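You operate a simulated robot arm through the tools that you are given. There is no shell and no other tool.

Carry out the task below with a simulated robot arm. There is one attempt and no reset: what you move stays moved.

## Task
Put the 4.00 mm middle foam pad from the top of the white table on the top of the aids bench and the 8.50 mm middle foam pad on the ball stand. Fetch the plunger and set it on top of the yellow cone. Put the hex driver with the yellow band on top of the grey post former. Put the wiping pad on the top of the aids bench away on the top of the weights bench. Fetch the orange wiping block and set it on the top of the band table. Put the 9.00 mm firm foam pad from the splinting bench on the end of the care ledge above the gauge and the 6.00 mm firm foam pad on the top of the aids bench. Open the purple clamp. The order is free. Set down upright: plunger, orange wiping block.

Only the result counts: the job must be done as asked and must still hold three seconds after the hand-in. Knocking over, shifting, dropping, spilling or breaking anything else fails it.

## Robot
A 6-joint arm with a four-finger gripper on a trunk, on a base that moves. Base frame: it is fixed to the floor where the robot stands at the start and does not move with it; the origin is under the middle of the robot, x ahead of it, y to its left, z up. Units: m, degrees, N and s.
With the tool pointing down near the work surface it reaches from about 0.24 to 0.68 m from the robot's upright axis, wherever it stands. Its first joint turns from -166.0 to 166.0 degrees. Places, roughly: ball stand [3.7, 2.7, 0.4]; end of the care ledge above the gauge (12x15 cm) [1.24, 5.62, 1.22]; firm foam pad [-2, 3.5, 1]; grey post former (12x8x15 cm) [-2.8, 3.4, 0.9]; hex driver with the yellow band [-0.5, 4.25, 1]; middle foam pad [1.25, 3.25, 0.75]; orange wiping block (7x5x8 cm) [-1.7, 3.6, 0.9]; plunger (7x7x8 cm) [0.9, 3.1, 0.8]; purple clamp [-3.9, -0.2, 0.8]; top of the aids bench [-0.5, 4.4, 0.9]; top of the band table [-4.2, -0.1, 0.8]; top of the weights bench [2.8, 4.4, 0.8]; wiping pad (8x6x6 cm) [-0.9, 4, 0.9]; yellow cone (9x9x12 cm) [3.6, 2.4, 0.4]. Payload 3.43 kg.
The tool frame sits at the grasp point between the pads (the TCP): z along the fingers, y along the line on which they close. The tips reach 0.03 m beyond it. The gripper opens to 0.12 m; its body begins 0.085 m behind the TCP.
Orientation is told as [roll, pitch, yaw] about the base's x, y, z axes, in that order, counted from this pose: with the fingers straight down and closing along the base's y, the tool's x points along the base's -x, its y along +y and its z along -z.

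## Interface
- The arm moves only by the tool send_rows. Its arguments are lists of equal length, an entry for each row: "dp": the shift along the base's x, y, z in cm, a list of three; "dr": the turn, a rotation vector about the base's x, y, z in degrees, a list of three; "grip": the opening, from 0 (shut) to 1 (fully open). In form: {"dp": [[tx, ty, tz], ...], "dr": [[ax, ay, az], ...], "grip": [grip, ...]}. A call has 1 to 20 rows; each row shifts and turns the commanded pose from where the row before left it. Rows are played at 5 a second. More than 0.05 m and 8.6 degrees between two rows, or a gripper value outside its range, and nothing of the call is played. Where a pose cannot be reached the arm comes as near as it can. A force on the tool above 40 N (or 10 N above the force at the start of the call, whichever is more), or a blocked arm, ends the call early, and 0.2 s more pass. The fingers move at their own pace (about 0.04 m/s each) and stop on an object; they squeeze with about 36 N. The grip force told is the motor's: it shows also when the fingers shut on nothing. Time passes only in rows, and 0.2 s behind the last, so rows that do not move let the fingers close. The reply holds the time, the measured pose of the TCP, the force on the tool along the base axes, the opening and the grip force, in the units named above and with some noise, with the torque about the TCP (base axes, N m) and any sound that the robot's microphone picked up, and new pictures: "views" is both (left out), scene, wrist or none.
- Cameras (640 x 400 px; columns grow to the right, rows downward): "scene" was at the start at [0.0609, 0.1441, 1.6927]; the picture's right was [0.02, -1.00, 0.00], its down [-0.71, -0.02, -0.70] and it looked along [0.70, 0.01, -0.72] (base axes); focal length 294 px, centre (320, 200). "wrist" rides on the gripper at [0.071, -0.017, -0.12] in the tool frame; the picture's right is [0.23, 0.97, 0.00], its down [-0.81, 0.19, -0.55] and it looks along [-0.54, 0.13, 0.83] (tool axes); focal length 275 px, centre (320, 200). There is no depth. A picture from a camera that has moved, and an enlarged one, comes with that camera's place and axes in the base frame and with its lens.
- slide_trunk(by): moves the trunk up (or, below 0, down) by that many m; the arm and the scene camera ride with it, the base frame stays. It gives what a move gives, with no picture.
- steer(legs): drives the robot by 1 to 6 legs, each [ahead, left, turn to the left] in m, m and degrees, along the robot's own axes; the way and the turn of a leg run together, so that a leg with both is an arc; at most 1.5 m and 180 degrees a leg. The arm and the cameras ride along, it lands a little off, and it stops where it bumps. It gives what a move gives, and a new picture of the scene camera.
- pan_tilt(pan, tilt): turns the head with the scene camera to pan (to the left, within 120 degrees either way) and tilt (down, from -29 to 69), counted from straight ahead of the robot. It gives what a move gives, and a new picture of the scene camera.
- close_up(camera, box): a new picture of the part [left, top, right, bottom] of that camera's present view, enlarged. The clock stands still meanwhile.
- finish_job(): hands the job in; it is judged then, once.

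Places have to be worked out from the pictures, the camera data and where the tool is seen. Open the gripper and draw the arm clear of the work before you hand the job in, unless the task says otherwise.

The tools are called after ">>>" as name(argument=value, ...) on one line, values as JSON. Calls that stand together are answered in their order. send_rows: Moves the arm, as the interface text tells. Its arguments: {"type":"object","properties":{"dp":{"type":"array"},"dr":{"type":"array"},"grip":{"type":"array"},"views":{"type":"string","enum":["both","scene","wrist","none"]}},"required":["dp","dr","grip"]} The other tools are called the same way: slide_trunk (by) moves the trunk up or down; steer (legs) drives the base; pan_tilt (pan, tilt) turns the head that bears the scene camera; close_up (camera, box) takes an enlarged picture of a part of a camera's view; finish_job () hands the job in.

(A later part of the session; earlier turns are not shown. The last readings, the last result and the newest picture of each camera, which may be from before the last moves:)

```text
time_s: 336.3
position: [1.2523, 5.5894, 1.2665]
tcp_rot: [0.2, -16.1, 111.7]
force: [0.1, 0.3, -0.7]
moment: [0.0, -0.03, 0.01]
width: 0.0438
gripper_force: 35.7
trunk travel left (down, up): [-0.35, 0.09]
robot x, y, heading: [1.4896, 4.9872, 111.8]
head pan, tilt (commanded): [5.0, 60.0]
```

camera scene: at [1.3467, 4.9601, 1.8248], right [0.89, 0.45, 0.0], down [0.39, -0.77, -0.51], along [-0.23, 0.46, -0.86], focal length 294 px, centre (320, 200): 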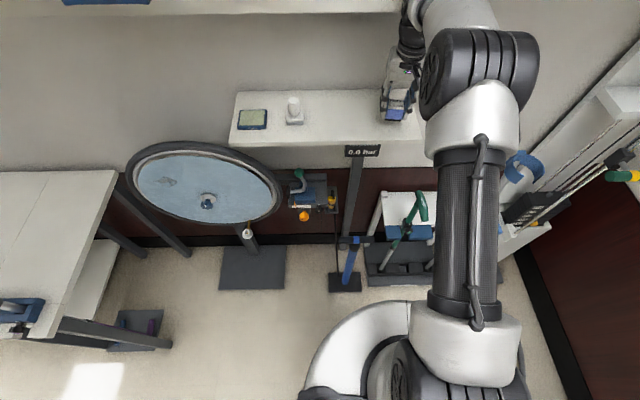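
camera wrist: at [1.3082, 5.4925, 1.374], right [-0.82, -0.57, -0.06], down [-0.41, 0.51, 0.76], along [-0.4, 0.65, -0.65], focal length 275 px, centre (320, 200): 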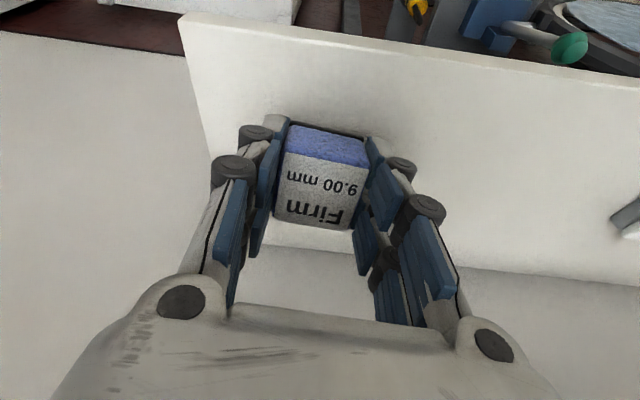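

>>> send_rows(dp=[[0, 0, -0.3], [0, 0, -0.2], [0, 0, -0.2]], dr=[[0, 0, 0], [0, 0, 0], [0, 0, 0]], grip=[0, 0, 0], views="wrist")

```text
time_s: 337.1
position: [1.251, 5.5901, 1.2625]
tcp_rot: [0.2, -16.3, 111.6]
force: [-0.1, -1.2, 9.2]
moment: [-0.1, -0.13, -0.01]
width: 0.0437
gripper_force: 35.8
trunk travel left (down, up): [-0.35, 0.09]
robot x, y, heading: [1.487, 4.9881, 111.5]
head pan, tilt (commanded): [5.0, 60.0]
camera wrist: at [1.3048, 5.5007, 1.3578], right [-0.82, -0.57, -0.06], down [-0.41, 0.51, 0.76], along [-0.4, 0.65, -0.65], focal length 275 px, centre (320, 200)
```

wrist: 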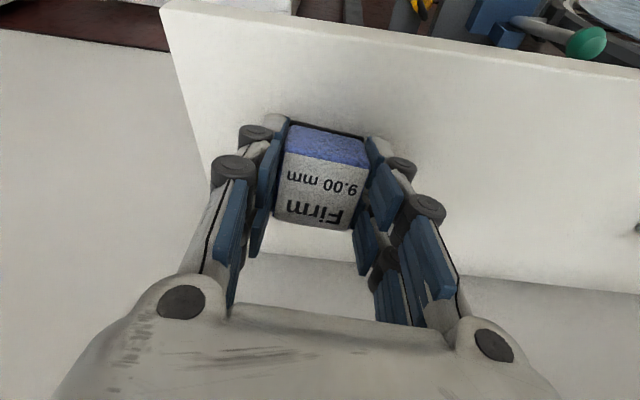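

The near edge rests on the ledge. I open the fingers so the pad tips flat onto it.

>>> send_rows(dp=[[0, 0, 0.1], [0, 0, 0], [0, 0, 0], [0, 0, 0], [0, 0, 0]], dr=[[0, 0, 0], [0, 0, 0], [0, 0, 0], [0, 0, 0], [0, 0, 0]], grip=[0.4, 0.5, 0.6, 0.6, 0.6], views="wrist")

```text
time_s: 338.3
position: [1.2509, 5.5901, 1.2602]
tcp_rot: [0.2, -16.1, 111.7]
force: [0.4, 0.4, -0.1]
moment: [-0.03, 0.01, 0.0]
width: 0.0718
gripper_force: 0.2
trunk travel left (down, up): [-0.35, 0.09]
robot x, y, heading: [1.4871, 4.9857, 111.6]
head pan, tilt (commanded): [5.0, 60.0]
camera wrist: at [1.3049, 5.5013, 1.357], right [-0.82, -0.57, -0.06], down [-0.41, 0.51, 0.76], along [-0.4, 0.65, -0.65], focal length 275 px, centre (320, 200)
```

wrist: 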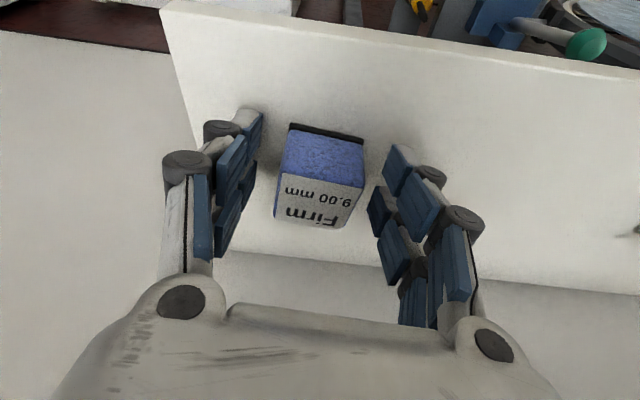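

The pad sits flat on the ledge's end. I retract back and up, then straighten the tool away from the wall.

>>> send_rows(dp=[[0.37, -0.93, 3], [0.37, -0.93, 3], [1, -2.5, 3], [1.5, -3.7, 0], [1.5, -3.7, 0], [1.5, -3.7, 0]], dr=[[0, 0, 0], [0, 0, 0], [0, 0, 0], [-7.4, -3.05, 0], [-7.4, -3.05, 0], [0, 0, 0]], grip=[0.6, 0.6, 0.6, 0.6, 0.6, 0.6], views="wrist")

>>> close_up(camera="scene", box=[220, 40, 440, 177])

```text
time_s: 339.7
position: [1.3152, 5.435, 1.3496]
tcp_rot: [-0.1, -0.1, 111.7]
force: [0.5, -1.7, 0.1]
moment: [0.05, 0.0, -0.01]
width: 0.0721
gripper_force: 0.0
trunk travel left (down, up): [-0.35, 0.09]
robot x, y, heading: [1.4923, 4.9865, 111.7]
head pan, tilt (commanded): [5.0, 60.0]
camera wrist: at [1.3562, 5.3737, 1.4711], right [-0.82, -0.57, 0.0], down [-0.48, 0.68, 0.55], along [-0.32, 0.45, -0.83], focal length 275 px, centre (320, 200)
```

wrist: 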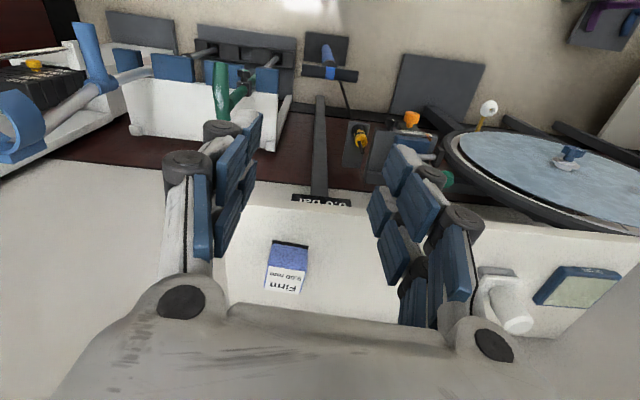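

```text
2.91 times, centred on (330, 108) of scene
camera zoom: at [1.3387, 4.9753, 1.8242], right [0.89, 0.45, 0.0], down [0.39, -0.77, -0.5], along [-0.23, 0.45, -0.86], focal length 854 px, centre (291, 466)
```

zoom: 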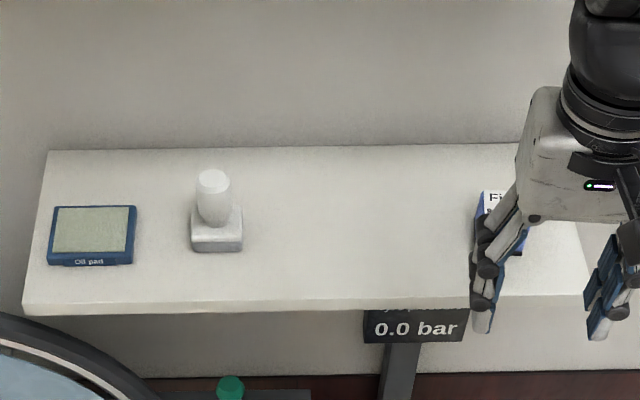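

The 9.00 mm pad stands on the ledge's end. Next the white table: I lower the trunk, back away, turn round and come to its back side to look.

>>> steer(legs=[[-0.35, 0, 0], [0, 0, -174], [0.28, -0.56, 0]])

>>> slide_trunk(by=-0.15)

>>> pan_tilt(pan=20, tilt=40)

```text
time_s: 352.2
position: [1.4979, 3.7194, 1.3481]
tcp_rot: [-0.1, -0.1, -60.9]
force: [0.1, 0.0, -0.6]
moment: [-0.02, 0.01, -0.02]
width: 0.0719
gripper_force: 0.0
trunk travel left (down, up): [-0.35, 0.09]
robot x, y, heading: [1.2623, 4.1435, -60.9]
head pan, tilt (commanded): [5.0, 60.0]
camera scene: at [1.4141, 4.1749, 1.8241], right [-0.83, -0.56, 0.0], down [-0.48, 0.72, -0.5], along [0.28, -0.41, -0.87], focal length 294 px, centre (320, 200)
```

scene: 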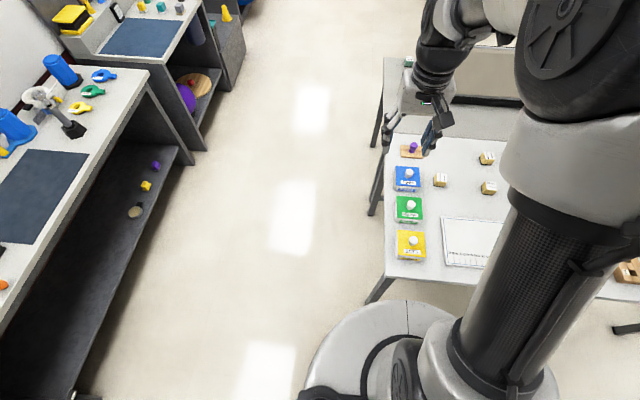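

```text
time_s: 353.9
position: [1.4972, 3.7171, 1.1987]
tcp_rot: [-0.1, 0.0, -60.9]
force: [-0.1, 0.3, 0.2]
moment: [0.01, 0.02, -0.02]
width: 0.072
gripper_force: 0.1
trunk travel left (down, up): [-0.2, 0.24]
robot x, y, heading: [1.2661, 4.1458, -61.1]
head pan, tilt (commanded): [5.0, 60.0]
```

```text
time_s: 354.8
position: [1.497, 3.7178, 1.1993]
tcp_rot: [-0.2, -0.2, -60.8]
force: [0.0, 0.1, -0.2]
moment: [0.02, -0.01, -0.01]
width: 0.0718
gripper_force: 0.1
trunk travel left (down, up): [-0.2, 0.24]
robot x, y, heading: [1.2641, 4.142, -60.9]
head pan, tilt (commanded): [20.0, 40.0]
camera scene: at [1.4412, 4.1747, 1.7008], right [-0.66, -0.75, 0.0], down [-0.49, 0.42, -0.77], along [0.58, -0.5, -0.64], focal length 294 px, centre (320, 200)
```

scene: 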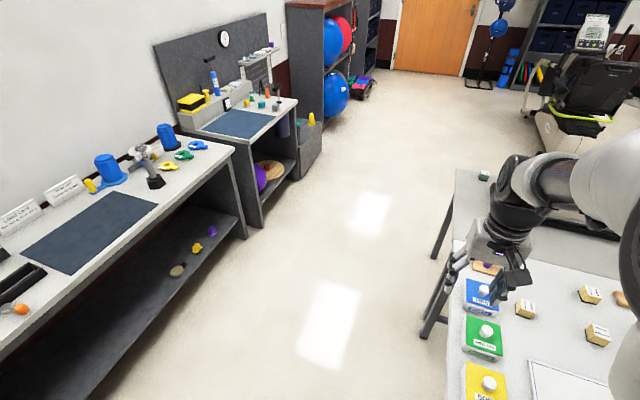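

Three middle pads are visible on the white table. I zoom in to read their labels.

>>> close_up(camera="scene", box=[500, 270, 628, 350])

>>> close_up(camera="scene", box=[510, 295, 542, 315])

>>> close_up(camera="scene", box=[574, 280, 606, 300])

>>> close_up(camera="scene", box=[584, 320, 616, 340])

>>> close_up(camera="wrist", box=[0, 0, 640, 400])

```text
5.00 times, centred on (564, 310) of scene
camera zoom: at [1.4412, 4.1747, 1.7008], right [-0.66, -0.75, 0.0], down [-0.49, 0.42, -0.77], along [0.58, -0.5, -0.64], focal length 1468 px, centre (-900, -350)
```

zoom: 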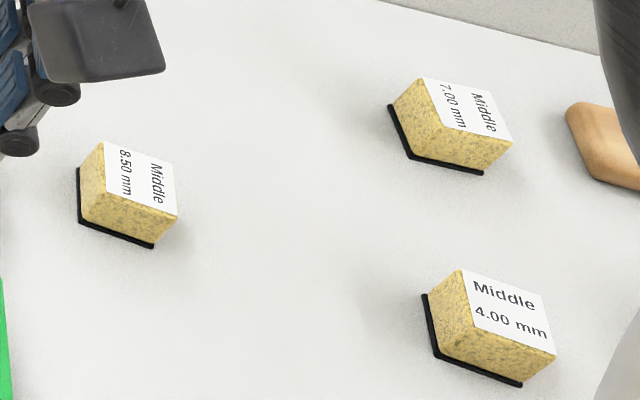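

```text
16.00 times, centred on (526, 305) of scene
camera zoom: at [1.4412, 4.1747, 1.7008], right [-0.66, -0.75, 0.0], down [-0.49, 0.42, -0.77], along [0.58, -0.5, -0.64], focal length 4696 px, centre (-2976, -1480)
```

zoom: 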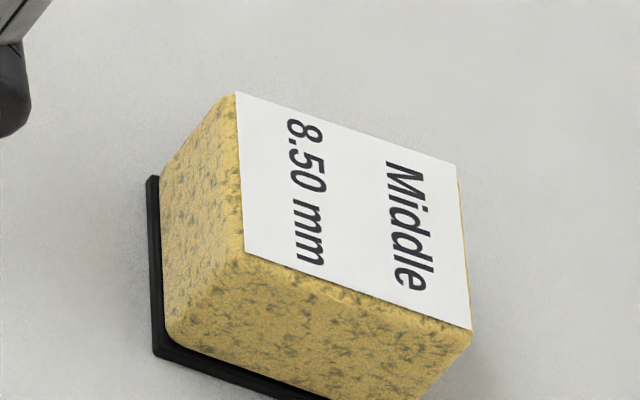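

```text
16.00 times, centred on (590, 290) of scene
camera zoom: at [1.4412, 4.1747, 1.7008], right [-0.66, -0.75, 0.0], down [-0.49, 0.42, -0.77], along [0.58, -0.5, -0.64], focal length 4696 px, centre (-4000, -1240)
```

zoom: 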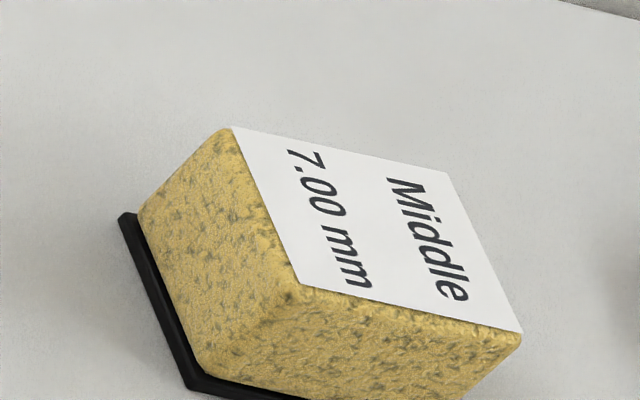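

```text
16.00 times, centred on (600, 330) of scene
camera zoom: at [1.4412, 4.1747, 1.7008], right [-0.66, -0.75, 0.0], down [-0.49, 0.42, -0.77], along [0.58, -0.5, -0.64], focal length 4696 px, centre (-4160, -1880)
```

zoom: 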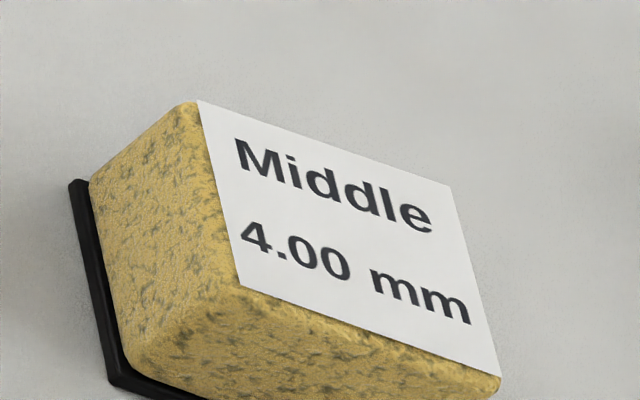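

```text
1.00 times, centred on (320, 200) of wrist (not enlarged: the box is as wide or as high as the picture)
camera zoom: at [1.4477, 3.7725, 1.3201], right [0.74, 0.67, 0.0], down [0.56, -0.61, 0.55], along [0.37, -0.41, -0.83], focal length 275 px, centre (320, 200)
```

zoom: 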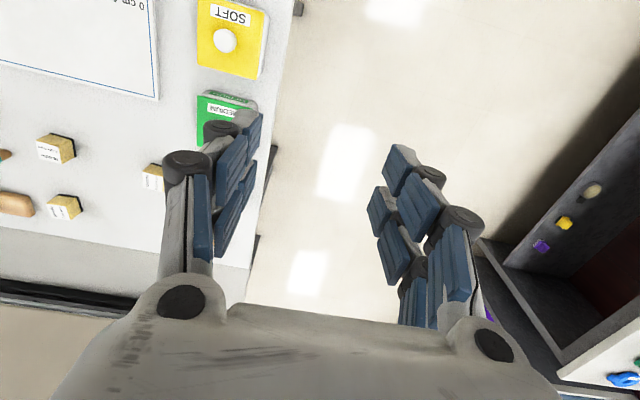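

The labels read 8.50 (left), 7.00 (back), 4.00 (front right). The 4.00 mm pad is near (1.19, 3.22); I move to stand opposite it.

>>> steer(legs=[[0, -0.49, -1.4], [0.13, 0, 0]])

>>> close_up(camera="wrist", box=[0, 0, 640, 400])

```text
time_s: 358.5
position: [1.1265, 3.3715, 1.1979]
tcp_rot: [-0.1, -0.1, -62.6]
force: [0.1, 0.8, 0.0]
moment: [0.03, 0.06, 0.02]
width: 0.0719
gripper_force: 0.1
trunk travel left (down, up): [-0.2, 0.24]
robot x, y, heading: [0.9038, 3.8079, -62.5]
head pan, tilt (commanded): [20.0, 40.0]
camera scene: at [1.0846, 3.8293, 1.7008], right [-0.68, -0.74, 0.0], down [-0.47, 0.44, -0.77], along [0.56, -0.52, -0.64], focal length 294 px, centre (320, 200)
```

scene: 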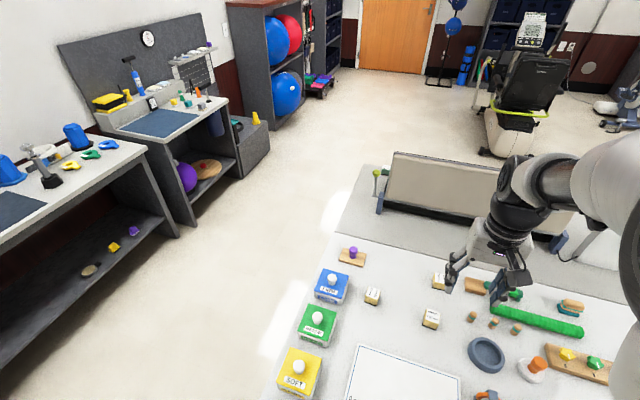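

```text
1.00 times, centred on (320, 200) of wrist (not enlarged: the box is as wide or as high as the picture)
camera zoom: at [1.0794, 3.4275, 1.3195], right [0.76, 0.65, 0.0], down [0.54, -0.63, 0.55], along [0.36, -0.42, -0.83], focal length 275 px, centre (320, 200)
```

zoom: 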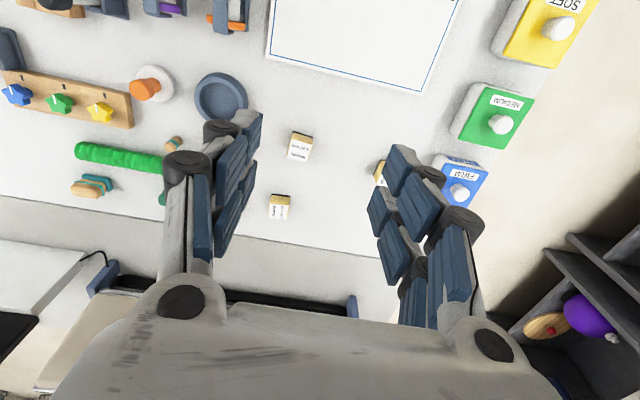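

The 4.00 mm pad is at about (1.194, 3.227); the plunger is the white dome with the orange knob near (0.92, 3.15). I lower the trunk a little and move over the pad.

>>> slide_trunk(by=-0.1)

>>> send_rows(dp=[[1.7, -3.6, 0], [1.7, -3.6, 0], [1.7, -3.6, -3], [1.7, -3.65, -3]], dr=[[0, 0, 0], [0, 0, 0], [0, 0, 0], [0, 0, 0]], grip=[0.6, 0.6, 0.6, 0.6], views="wrist")

>>> close_up(camera="wrist", box=[260, 40, 380, 115])

```text
time_s: 359.8
position: [1.1275, 3.373, 1.0989]
tcp_rot: [-0.1, -0.1, -62.6]
force: [0.1, 0.7, 0.0]
moment: [-0.01, 0.03, -0.03]
width: 0.0718
gripper_force: 0.1
trunk travel left (down, up): [-0.1, 0.34]
robot x, y, heading: [0.9083, 3.8038, -62.6]
head pan, tilt (commanded): [20.0, 40.0]
```

```text
refused: row 4 steps farther than a row can; nothing moved
```

```text
5.33 times, centred on (320, 78) of wrist
camera zoom: at [1.0788, 3.4287, 1.2202], right [0.76, 0.65, 0.0], down [0.54, -0.63, 0.55], along [0.36, -0.42, -0.83], focal length 1468 px, centre (320, 853)
```

zoom: 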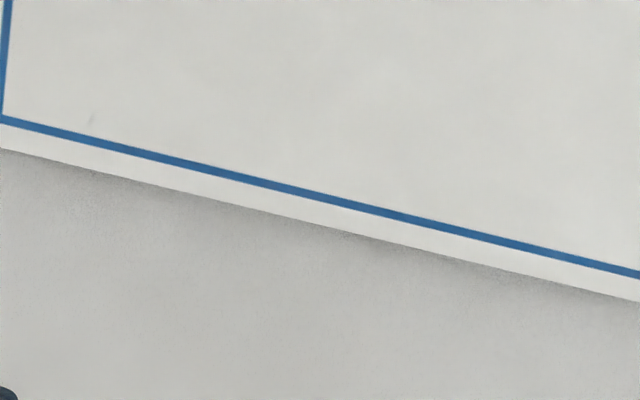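

The last row was a hair too long; I resend with shorter steps.

>>> send_rows(dp=[[1.7, -3.6, 0], [1.7, -3.6, 0], [1.7, -3.6, -2], [1.6, -3.6, -2]], dr=[[0, 0, 0], [0, 0, 0], [0, 0, 0], [0, 0, 0]], grip=[0.6, 0.6, 0.6, 0.6], views="wrist")

>>> close_up(camera="wrist", box=[260, 40, 380, 115])

```text
time_s: 360.8
position: [1.1948, 3.2292, 1.0585]
tcp_rot: [-0.1, 0.0, -62.6]
force: [-0.6, 0.0, 0.2]
moment: [0.07, 0.01, 0.01]
width: 0.0721
gripper_force: 0.1
trunk travel left (down, up): [-0.1, 0.34]
robot x, y, heading: [0.9089, 3.8033, -62.5]
head pan, tilt (commanded): [20.0, 40.0]
camera wrist: at [1.1467, 3.2834, 1.1797], right [0.76, 0.65, 0.0], down [0.54, -0.63, 0.55], along [0.36, -0.42, -0.83], focal length 275 px, centre (320, 200)
```

wrist: 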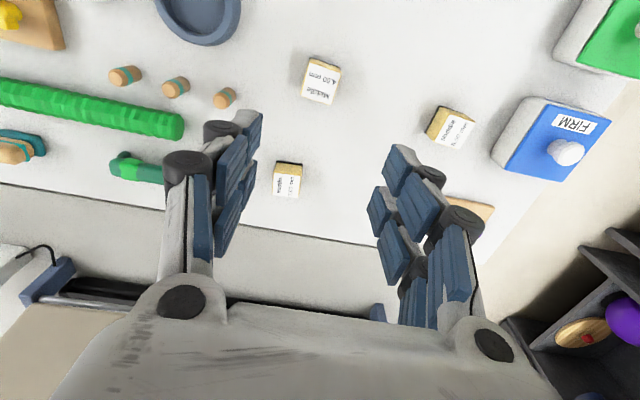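

```text
5.33 times, centred on (320, 78) of wrist
camera zoom: at [1.1467, 3.2834, 1.1797], right [0.76, 0.65, 0.0], down [0.54, -0.63, 0.55], along [0.36, -0.42, -0.83], focal length 1468 px, centre (320, 853)
```

zoom: 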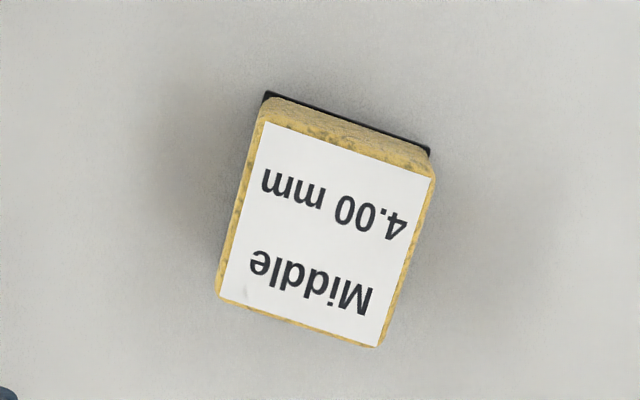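

The label "Middle 4.00 mm" is right under the TCP and square to the fingers. I descend.

>>> send_rows(dp=[[0, 0, -5], [0, 0, -5], [0, 0, -5], [0, 0, -5], [0, 0, -4]], dr=[[0, 0, -1.3], [0, 0, -1.3], [0, 0, 0], [0, 0, 0], [0, 0, 0]], grip=[0.6, 0.6, 0.6, 0.6, 0.6], views="wrist")

```text
time_s: 362.0
position: [1.1914, 3.2283, 0.8189]
tcp_rot: [-0.1, 0.0, -65.0]
force: [1.1, -0.7, 0.9]
moment: [0.0, 0.03, -0.01]
width: 0.0721
gripper_force: 0.1
trunk travel left (down, up): [-0.1, 0.34]
robot x, y, heading: [0.9079, 3.8018, -62.6]
head pan, tilt (commanded): [20.0, 40.0]
camera wrist: at [1.1462, 3.2865, 0.9396], right [0.79, 0.62, 0.0], down [0.52, -0.65, 0.55], along [0.34, -0.44, -0.83], focal length 275 px, centre (320, 200)
```

wrist: 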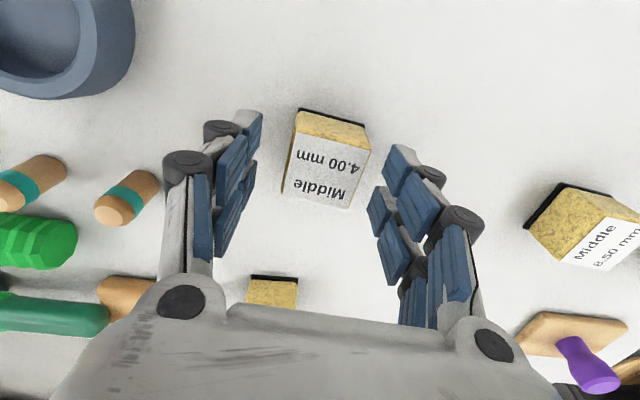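

The pad top is ≈0.797. I lower 2.9 cm and close.

>>> send_rows(dp=[[0, 0, -2], [0, 0, -0.9], [0, 0, 0], [0, 0, 0], [0, 0, 0], [0, 0, 0]], dr=[[0, 0, 0], [0, 0, 0], [0, 0, 0], [0, 0, 0], [0, 0, 0], [0, 0, 0]], grip=[0.6, 0.6, 0, 0, 0, 0], views="wrist")

```text
time_s: 363.4
position: [1.1915, 3.2291, 0.7912]
tcp_rot: [-0.1, -0.1, -65.1]
force: [0.7, -0.2, 0.2]
moment: [-0.03, -0.01, 0.01]
width: 0.0442
gripper_force: 36.1
trunk travel left (down, up): [-0.1, 0.34]
robot x, y, heading: [0.9083, 3.8056, -62.7]
head pan, tilt (commanded): [20.0, 40.0]
camera wrist: at [1.1469, 3.2867, 0.9113], right [0.79, 0.62, 0.0], down [0.52, -0.65, 0.55], along [0.34, -0.44, -0.83], focal length 275 px, centre (320, 200)
```

wrist: 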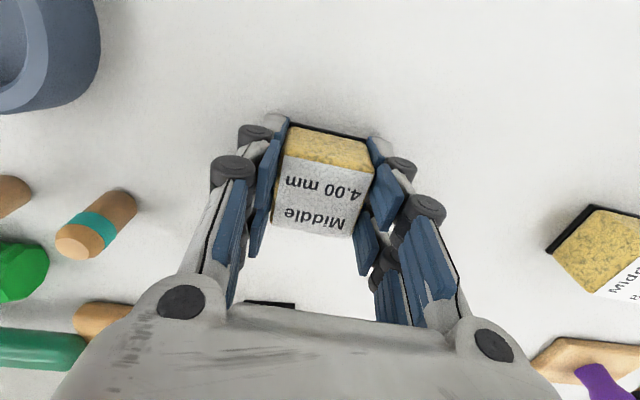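

Gripped. I lift it, draw the arm in and raise the trunk again before turning toward the aids bench.

>>> send_rows(dp=[[0, 0, 3], [0, 0, 5], [0, 0, 5], [0, 0, 5], [0, 0, 5], [0, 0, 5], [-2.08, 4.22, 0], [-2.08, 4.22, 0], [-2.08, 4.22, 0], [-2.08, 4.22, 0]], dr=[[0, 0, 0], [0, 0, 0], [0, 0, 0], [0, 0, 0], [0, 0, 0], [0, 0, 0], [0, 0, 0], [0, 0, 0], [0, 0, 0], [0, 0, 0]], grip=[0, 0, 0, 0, 0, 0, 0, 0, 0, 0], views="wrist")

>>> slide_trunk(by=0.1)

>>> steer(legs=[[-0.2, 0, 0], [0, 0, 175.4]])

```text
time_s: 365.6
position: [1.112, 3.4016, 1.0718]
tcp_rot: [-0.2, -0.1, -65.1]
force: [0.2, 0.1, 0.0]
moment: [-0.02, 0.0, 0.0]
width: 0.0441
gripper_force: 36.1
trunk travel left (down, up): [-0.1, 0.34]
robot x, y, heading: [0.9096, 3.8057, -62.9]
head pan, tilt (commanded): [20.0, 40.0]
camera wrist: at [1.0659, 3.459, 1.1923], right [0.79, 0.62, 0.0], down [0.51, -0.65, 0.56], along [0.34, -0.44, -0.83], focal length 275 px, centre (320, 200)
```

wrist: 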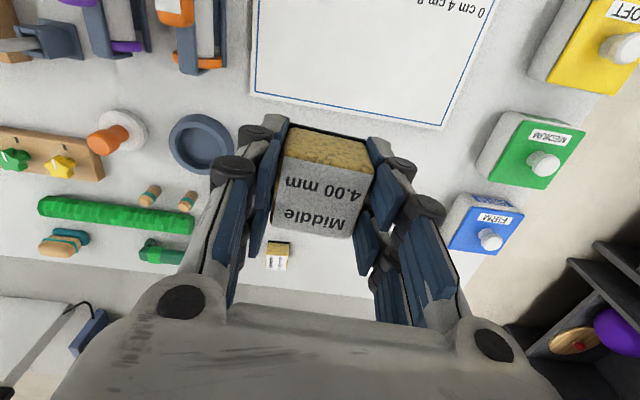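

```text
time_s: 366.9
position: [1.1112, 3.4005, 1.1713]
tcp_rot: [-0.2, -0.1, -65.2]
force: [-0.2, 0.3, -0.3]
moment: [-0.03, 0.03, 0.02]
width: 0.0445
gripper_force: 36.0
trunk travel left (down, up): [-0.2, 0.24]
robot x, y, heading: [0.9057, 3.8063, -62.5]
head pan, tilt (commanded): [20.0, 40.0]
```

```text
time_s: 375.7
position: [0.6385, 4.4009, 1.1721]
tcp_rot: [0.0, -0.2, 110.7]
force: [0.4, 0.6, 0.6]
moment: [-0.03, 0.0, 0.0]
width: 0.0443
gripper_force: 35.6
trunk travel left (down, up): [-0.2, 0.24]
robot x, y, heading: [0.8159, 3.9816, 113.4]
head pan, tilt (commanded): [20.0, 40.0]
camera scene: at [0.6347, 3.9737, 1.7008], right [0.73, 0.68, 0.0], down [0.44, -0.47, -0.77], along [-0.52, 0.56, -0.64], focal length 294 px, centre (320, 200)
```

scene: 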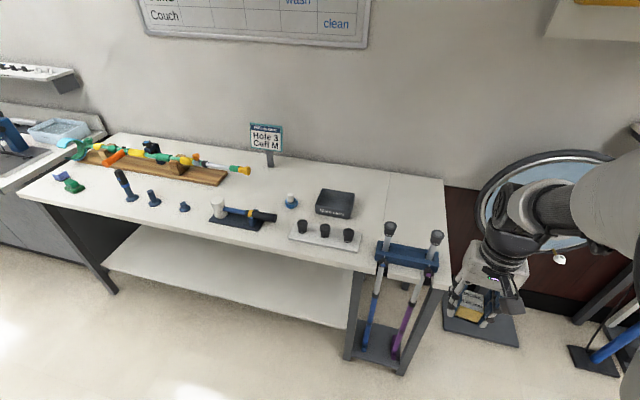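

I slide left along the aids bench to its left part.

>>> steer(legs=[[0, 0.73, 0], [0, 0.72, -0.7], [0.14, 0, 0]])

>>> close_up(camera="wrist", box=[0, 0, 640, 400])

```text
time_s: 384.1
position: [-0.7451, 3.9474, 1.1717]
tcp_rot: [-0.1, 0.0, 111.8]
force: [-0.6, 0.0, 0.2]
moment: [-0.06, 0.02, 0.01]
width: 0.0441
gripper_force: 36.5
trunk travel left (down, up): [-0.2, 0.24]
robot x, y, heading: [-0.5614, 3.5364, 114.1]
head pan, tilt (commanded): [20.0, 40.0]
camera scene: at [-0.7405, 3.5204, 1.7008], right [0.72, 0.7, 0.0], down [0.45, -0.46, -0.77], along [-0.54, 0.55, -0.64], focal length 294 px, centre (320, 200)
```

scene: 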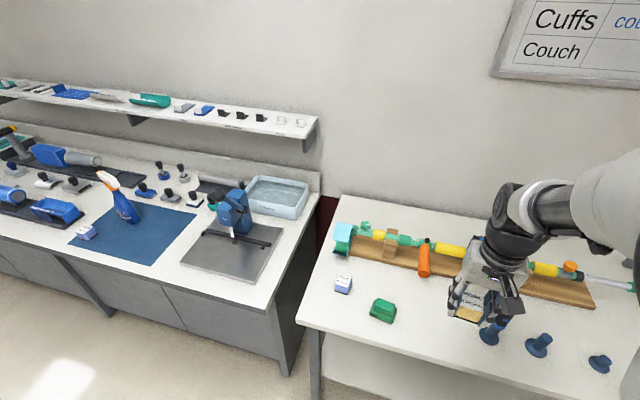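

```text
1.00 times, centred on (320, 200) of wrist (not enlarged: the box is as wide or as high as the picture)
camera zoom: at [-0.704, 3.8864, 1.2915], right [-0.82, -0.58, 0.0], down [-0.48, 0.68, 0.55], along [-0.32, 0.45, -0.83], focal length 275 px, centre (320, 200)
```

zoom: 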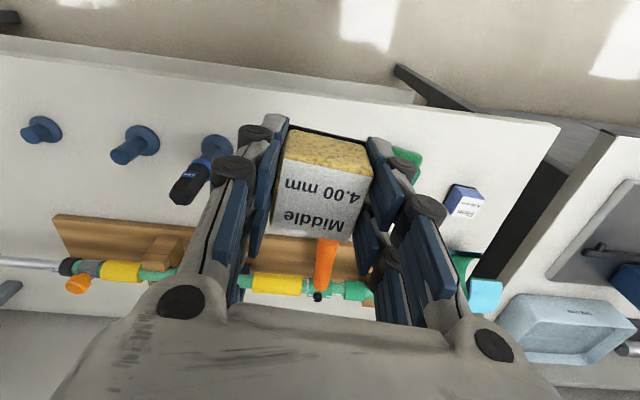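

I place the 4.00 mm pad on the free spot at (-0.77, 4.035): move over it and lower to just above the surface.

>>> send_rows(dp=[[-1.25, 4.35, 0], [-1.25, 4.35, 0], [0, 0, -5], [0, 0, -5], [0, 0, -5], [0, 0, -5], [0, 0, -5], [0, 0, -1.2]], dr=[[0, 0, 0], [0, 0, 0], [0, 0, 0], [0, 0, 0], [0, 0, 0], [0, 0, 0], [0, 0, 0], [0, 0, 0]], grip=[0, 0, 0, 0, 0, 0, 0, 0], views="wrist")

```text
time_s: 385.9
position: [-0.7705, 4.0322, 0.9091]
tcp_rot: [-0.1, 0.0, 111.9]
force: [0.7, 0.4, -0.4]
moment: [0.01, -0.03, 0.03]
width: 0.0444
gripper_force: 35.7
trunk travel left (down, up): [-0.2, 0.24]
robot x, y, heading: [-0.5606, 3.5302, 114.2]
head pan, tilt (commanded): [20.0, 40.0]
camera wrist: at [-0.7287, 3.9722, 1.0298], right [-0.82, -0.58, 0.0], down [-0.48, 0.68, 0.55], along [-0.32, 0.45, -0.83], focal length 275 px, centre (320, 200)
```

wrist: 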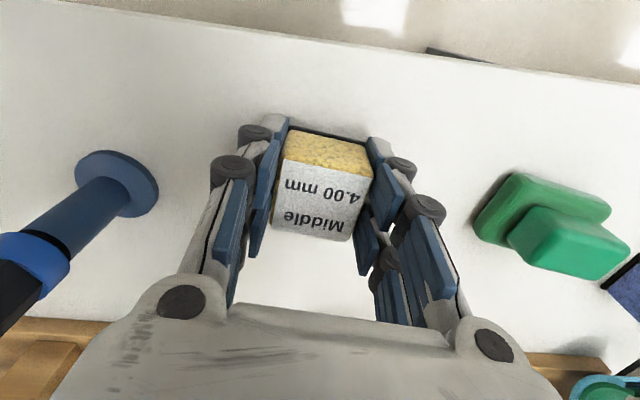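

Just above the surface; I lower the last millimetres gently.

>>> send_rows(dp=[[0, 0, -0.5], [0, 0, -0.3], [0, 0, -0.2], [0, 0, -0.2]], dr=[[0, 0, 0], [0, 0, 0], [0, 0, 0], [0, 0, 0]], grip=[0, 0, 0, 0], views="none")

```text
time_s: 386.9
position: [-0.77, 4.0341, 0.898]
tcp_rot: [0.0, -0.1, 111.8]
force: [-0.1, 0.6, -0.3]
moment: [-0.05, 0.0, 0.0]
width: 0.0441
gripper_force: 36.7
trunk travel left (down, up): [-0.2, 0.24]
robot x, y, heading: [-0.5566, 3.5313, 114.1]
head pan, tilt (commanded): [20.0, 40.0]
```

>>> send_rows(dp=[[0, 0, -0.2], [0, 0, -0.2]], dr=[[0, 0, 0], [0, 0, 0]], grip=[0, 0], views="none")

```text
time_s: 387.5
position: [-0.7695, 4.0334, 0.8926]
tcp_rot: [-0.1, -0.1, 111.9]
force: [-0.4, -0.3, -0.6]
moment: [0.01, 0.0, 0.0]
width: 0.0443
gripper_force: 36.2
trunk travel left (down, up): [-0.2, 0.24]
robot x, y, heading: [-0.5595, 3.5361, 114.5]
head pan, tilt (commanded): [20.0, 40.0]
```

The tips are almost at the surface too; one more millimetre and I release, then lift off.

>>> send_rows(dp=[[0, 0, -0.1], [0, 0, 0], [0, 0, 0], [0, 0, 0], [0, 0, 5], [0, 0, 5], [0, 0, 5], [0, 0, 3]], dr=[[0, 0, 0], [0, 0, 0], [0, 0, 0], [0, 0, 0], [0, 0, 0], [0, 0, 0], [0, 0, 0], [0, 0, 0]], grip=[0, 0.5, 0.6, 0.6, 0.6, 0.6, 0.6, 0.6], views="wrist")

```text
time_s: 389.3
position: [-0.7724, 4.0323, 1.0727]
tcp_rot: [-0.2, 0.0, 111.8]
force: [-0.9, 0.0, -0.4]
moment: [-0.02, 0.0, 0.01]
width: 0.0722
gripper_force: 0.0
trunk travel left (down, up): [-0.2, 0.24]
robot x, y, heading: [-0.5635, 3.5318, 114.0]
head pan, tilt (commanded): [20.0, 40.0]
camera wrist: at [-0.7304, 3.9718, 1.193], right [-0.82, -0.58, 0.0], down [-0.48, 0.68, 0.55], along [-0.32, 0.45, -0.83], focal length 275 px, centre (320, 200)
```

wrist: 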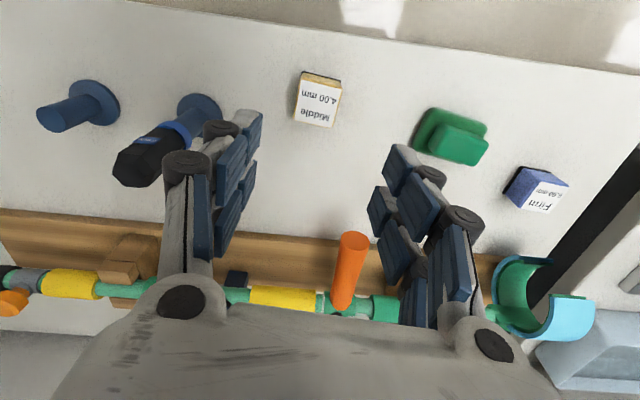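

The 4.00 mm pad is placed. Next the green wiping pad beside it, near (-0.912, 3.979). I move over it and look.

>>> send_rows(dp=[[-3.5, -1.35, 1], [-3.5, -1.35, 0], [-3.5, -1.35, 0], [-3.5, -1.3, 0]], dr=[[0, 0, 0], [0, 0, 0], [0, 0, 0], [0, 0, 0]], grip=[0.8, 0.8, 0.8, 0.8], views="wrist")

>>> close_up(camera="wrist", box=[240, 60, 400, 160])

```text
time_s: 390.3
position: [-0.9147, 3.9791, 1.0816]
tcp_rot: [0.0, 0.0, 111.8]
force: [-0.2, 0.1, 0.6]
moment: [-0.02, -0.05, 0.02]
width: 0.0961
gripper_force: 0.1
trunk travel left (down, up): [-0.2, 0.24]
robot x, y, heading: [-0.5612, 3.5349, 114.3]
head pan, tilt (commanded): [20.0, 40.0]
camera wrist: at [-0.8719, 3.9187, 1.2025], right [-0.82, -0.58, 0.0], down [-0.48, 0.68, 0.55], along [-0.32, 0.45, -0.83], focal length 275 px, centre (320, 200)
```

wrist: 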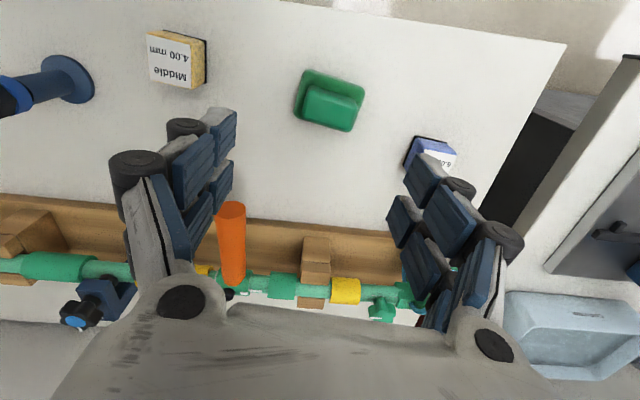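

```text
4.00 times, centred on (320, 110) of wrist
camera zoom: at [-0.8719, 3.9187, 1.2025], right [-0.82, -0.58, 0.0], down [-0.48, 0.68, 0.55], along [-0.32, 0.45, -0.83], focal length 1101 px, centre (320, 560)
```

zoom: 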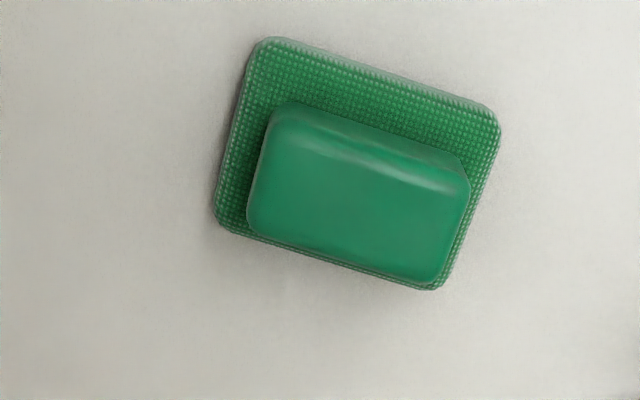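

The handle's long axis lies along the closing direction; I correct 1 cm and descend so the tips stay just above the sponge.

>>> send_rows(dp=[[-0.75, -0.5, 0], [0, 0, -5], [0, 0, -5], [0, 0, -4]], dr=[[0, 0, -2], [0, 0, 0], [0, 0, 0], [0, 0, 0]], grip=[0.7, 0.7, 0.7, 0.7], views="wrist")

```text
time_s: 391.3
position: [-0.9193, 3.9739, 0.9411]
tcp_rot: [-0.2, -0.1, 109.8]
force: [0.5, 0.8, -1.1]
moment: [-0.02, -0.02, -0.01]
width: 0.0841
gripper_force: 0.1
trunk travel left (down, up): [-0.2, 0.24]
robot x, y, heading: [-0.5607, 3.5312, 114.4]
head pan, tilt (commanded): [20.0, 40.0]
camera wrist: at [-0.8787, 3.9122, 1.0624], right [-0.84, -0.55, 0.0], down [-0.46, 0.7, 0.55], along [-0.3, 0.46, -0.83], focal length 275 px, centre (320, 200)
```

wrist: 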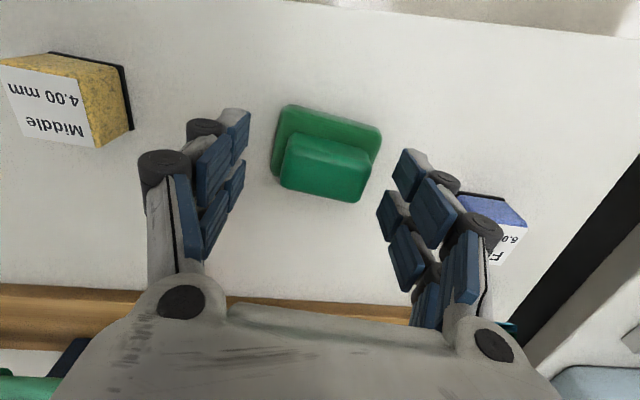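

Aligned. I lower 2 cm and close on the handle.

>>> send_rows(dp=[[0, 0, -1.2], [0, 0, -0.8], [0, 0, 0], [0, 0, 0], [0, 0, 0], [0, 0, 0]], dr=[[0, 0, 0], [0, 0, 0], [0, 0, 0], [0, 0, 0], [0, 0, 0], [0, 0, 0]], grip=[0.7, 0.7, 0, 0, 0, 0], views="wrist")

```text
time_s: 392.7
position: [-0.9186, 3.9738, 0.9215]
tcp_rot: [-0.1, -0.1, 109.9]
force: [-1.0, 0.4, 1.2]
moment: [0.03, 0.05, 0.01]
width: 0.055
gripper_force: 35.4
trunk travel left (down, up): [-0.2, 0.24]
robot x, y, heading: [-0.5652, 3.532, 114.2]
head pan, tilt (commanded): [20.0, 40.0]
camera wrist: at [-0.8785, 3.9119, 1.0427], right [-0.84, -0.55, 0.0], down [-0.46, 0.7, 0.55], along [-0.3, 0.46, -0.83], focal length 275 px, centre (320, 200)
```

wrist: 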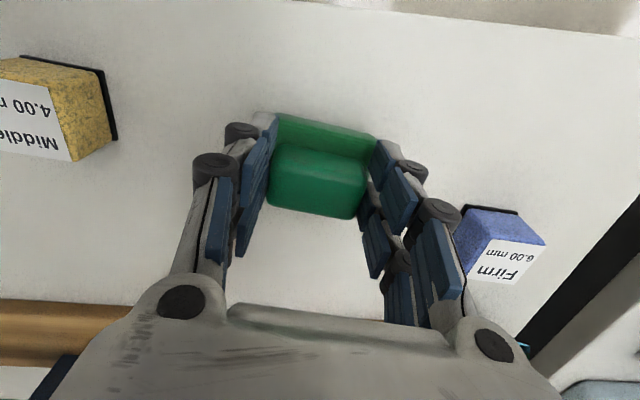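

Held by its handle. I lift it and drive through the corridor toward the weights bench.

>>> send_rows(dp=[[0, 0, 2], [0, 0, 4], [0, 0, 5], [0, 0, 5], [0, 0, 5], [0, 0, 5], [0, 0, 3]], dr=[[0, 0, 0], [0, 0, 0], [0, 0, 0], [0, 0, 0], [0, 0, 0], [0, 0, 0], [0, 0, 0]], grip=[0, 0, 0, 0, 0, 0, 0], views="wrist")

>>> steer(legs=[[-0.14, 0, 0], [-0.056, -1.4175, 0], [-0.1, -0.832, 0], [0, 0, -87.4], [0.35, -0.4, 0]])

>>> pan_tilt(pan=15, tilt=45)

```text
time_s: 394.3
position: [-0.917, 3.9741, 1.2144]
tcp_rot: [0.0, -0.1, 109.8]
force: [0.4, 0.7, 0.0]
moment: [-0.01, -0.01, 0.01]
width: 0.055
gripper_force: 36.2
trunk travel left (down, up): [-0.2, 0.24]
robot x, y, heading: [-0.5589, 3.5298, 114.4]
head pan, tilt (commanded): [20.0, 40.0]
camera wrist: at [-0.8784, 3.9122, 1.3339], right [-0.84, -0.55, 0.0], down [-0.46, 0.7, 0.55], along [-0.3, 0.46, -0.83], focal length 275 px, centre (320, 200)
```

wrist: 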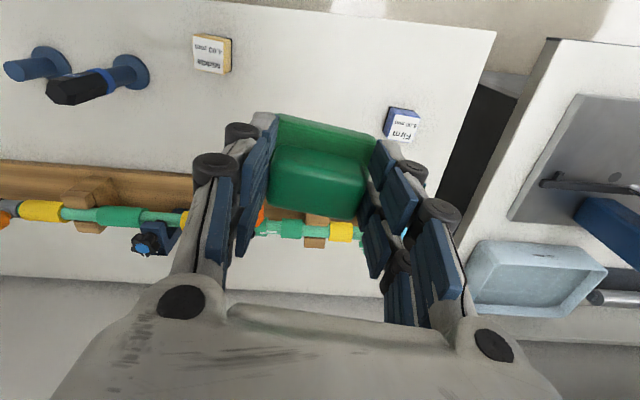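

```text
time_s: 412.8
position: [2.5262, 4.3469, 1.2122]
tcp_rot: [-0.1, -0.1, 21.1]
force: [0.5, 0.2, -1.1]
moment: [-0.01, 0.0, 0.03]
width: 0.0546
gripper_force: 35.7
trunk travel left (down, up): [-0.2, 0.24]
robot x, y, heading: [2.0914, 3.9765, 25.8]
head pan, tilt (commanded): [20.0, 40.0]
camera scene: at [2.0725, 4.1598, 1.7009], right [0.71, -0.7, 0.0], down [-0.45, -0.46, -0.77], along [0.54, 0.55, -0.64], focal length 294 px, centre (320, 200)
```

scene: 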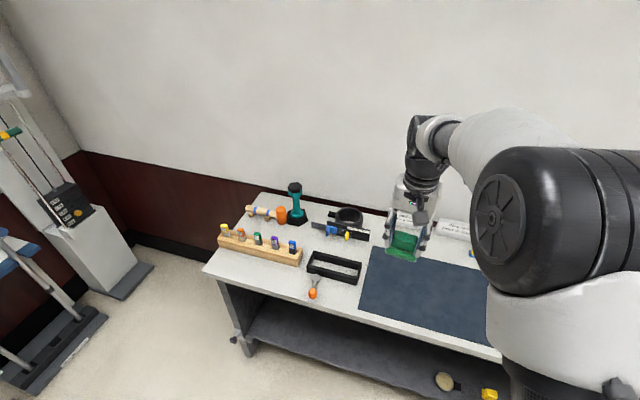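

```text
time_s: 413.4
position: [2.5258, 4.3465, 1.2125]
tcp_rot: [-0.1, 0.0, 21.2]
force: [0.3, 0.7, 0.0]
moment: [0.01, -0.02, -0.02]
width: 0.0547
gripper_force: 36.2
trunk travel left (down, up): [-0.2, 0.24]
robot x, y, heading: [2.0899, 3.9791, 25.6]
head pan, tilt (commanded): [15.0, 45.0]
camera scene: at [2.074, 4.1523, 1.6936], right [0.65, -0.76, 0.0], down [-0.54, -0.46, -0.71], along [0.54, 0.46, -0.71], focal length 294 px, centre (320, 200)
```

scene: 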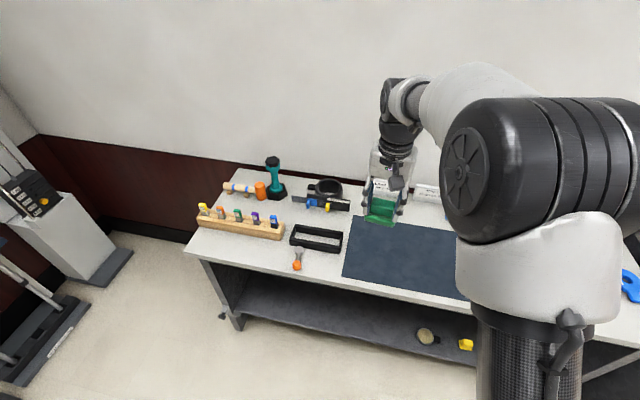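

I look at the bench top more closely, including through the wrist camera, to pick a bare free spot.

>>> close_up(camera="scene", box=[180, 170, 480, 357])

>>> close_up(camera="wrist", box=[0, 0, 640, 400])

```text
2.13 times, centred on (330, 264) of scene
camera zoom: at [2.074, 4.1523, 1.6936], right [0.65, -0.76, 0.0], down [-0.54, -0.46, -0.71], along [0.54, 0.46, -0.71], focal length 626 px, centre (299, 64)
```

zoom: 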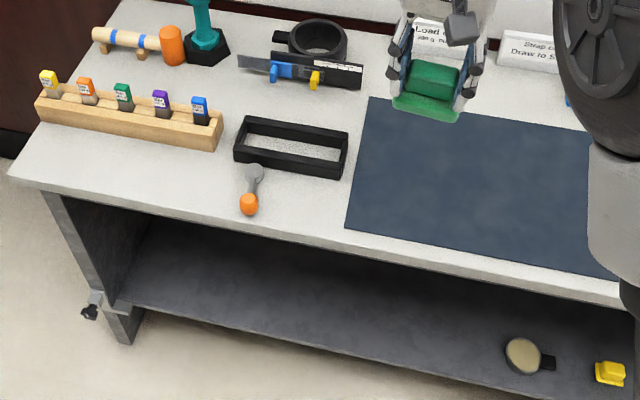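

```text
1.00 times, centred on (320, 200) of wrist (not enlarged: the box is as wide or as high as the picture)
camera zoom: at [2.4644, 4.3052, 1.3334], right [-0.57, 0.82, 0.0], down [0.69, 0.47, 0.55], along [0.46, 0.31, -0.83], focal length 275 px, centre (320, 200)
```

zoom: 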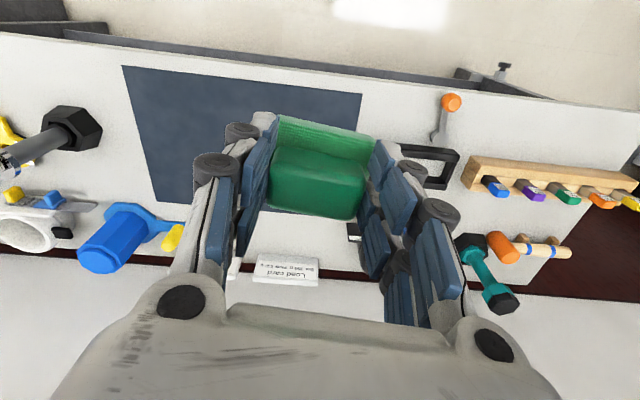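

There's a bare white spot between the orange-tipped spoon and the dark mat, around (2.52, 4.50). I shift the base closer and bring the green pad over it.

>>> steer(legs=[[0.1, 0.27, 1.2]])

>>> close_up(camera="wrist", box=[0, 0, 640, 400])

>>> close_up(camera="scene", box=[240, 200, 480, 350])

```text
time_s: 415.4
position: [2.4851, 4.6454, 1.2118]
tcp_rot: [-0.1, 0.1, 22.6]
force: [-0.2, 0.1, -1.1]
moment: [-0.06, -0.03, 0.01]
width: 0.0551
gripper_force: 35.6
trunk travel left (down, up): [-0.2, 0.24]
robot x, y, heading: [2.059, 4.2695, 26.9]
head pan, tilt (commanded): [15.0, 45.0]
camera scene: at [2.0391, 4.4423, 1.6935], right [0.67, -0.74, 0.0], down [-0.53, -0.47, -0.71], along [0.53, 0.47, -0.71], focal length 294 px, centre (320, 200)
```

scene: 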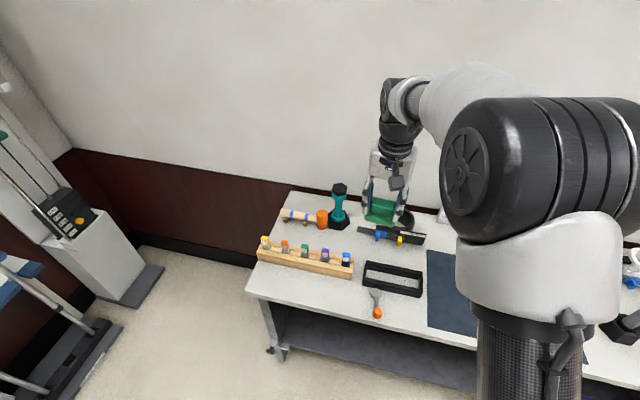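

```text
1.00 times, centred on (320, 200) of wrist (not enlarged: the box is as wide or as high as the picture)
camera zoom: at [2.4259, 4.6039, 1.3333], right [-0.58, 0.81, 0.0], down [0.68, 0.49, 0.55], along [0.45, 0.32, -0.83], focal length 275 px, centre (320, 200)
```

zoom: 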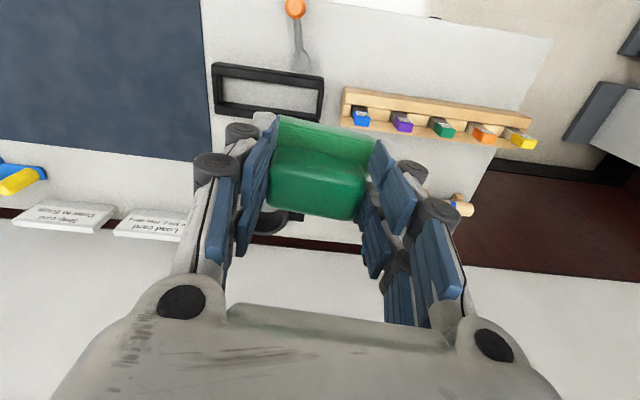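

```text
2.67 times, centred on (360, 275) of scene
camera zoom: at [2.0391, 4.4423, 1.6935], right [0.67, -0.74, 0.0], down [-0.53, -0.47, -0.71], along [0.53, 0.47, -0.71], focal length 783 px, centre (213, 0)
```

zoom: 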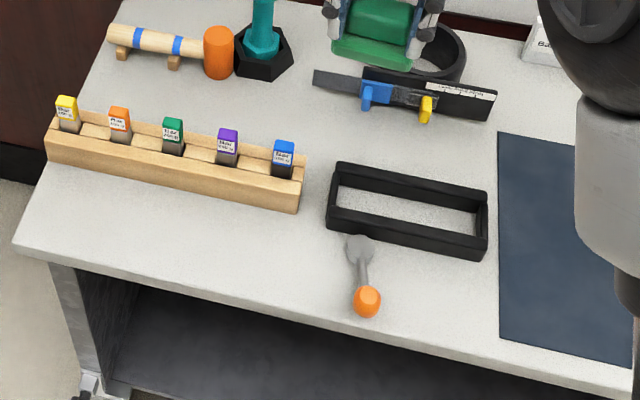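

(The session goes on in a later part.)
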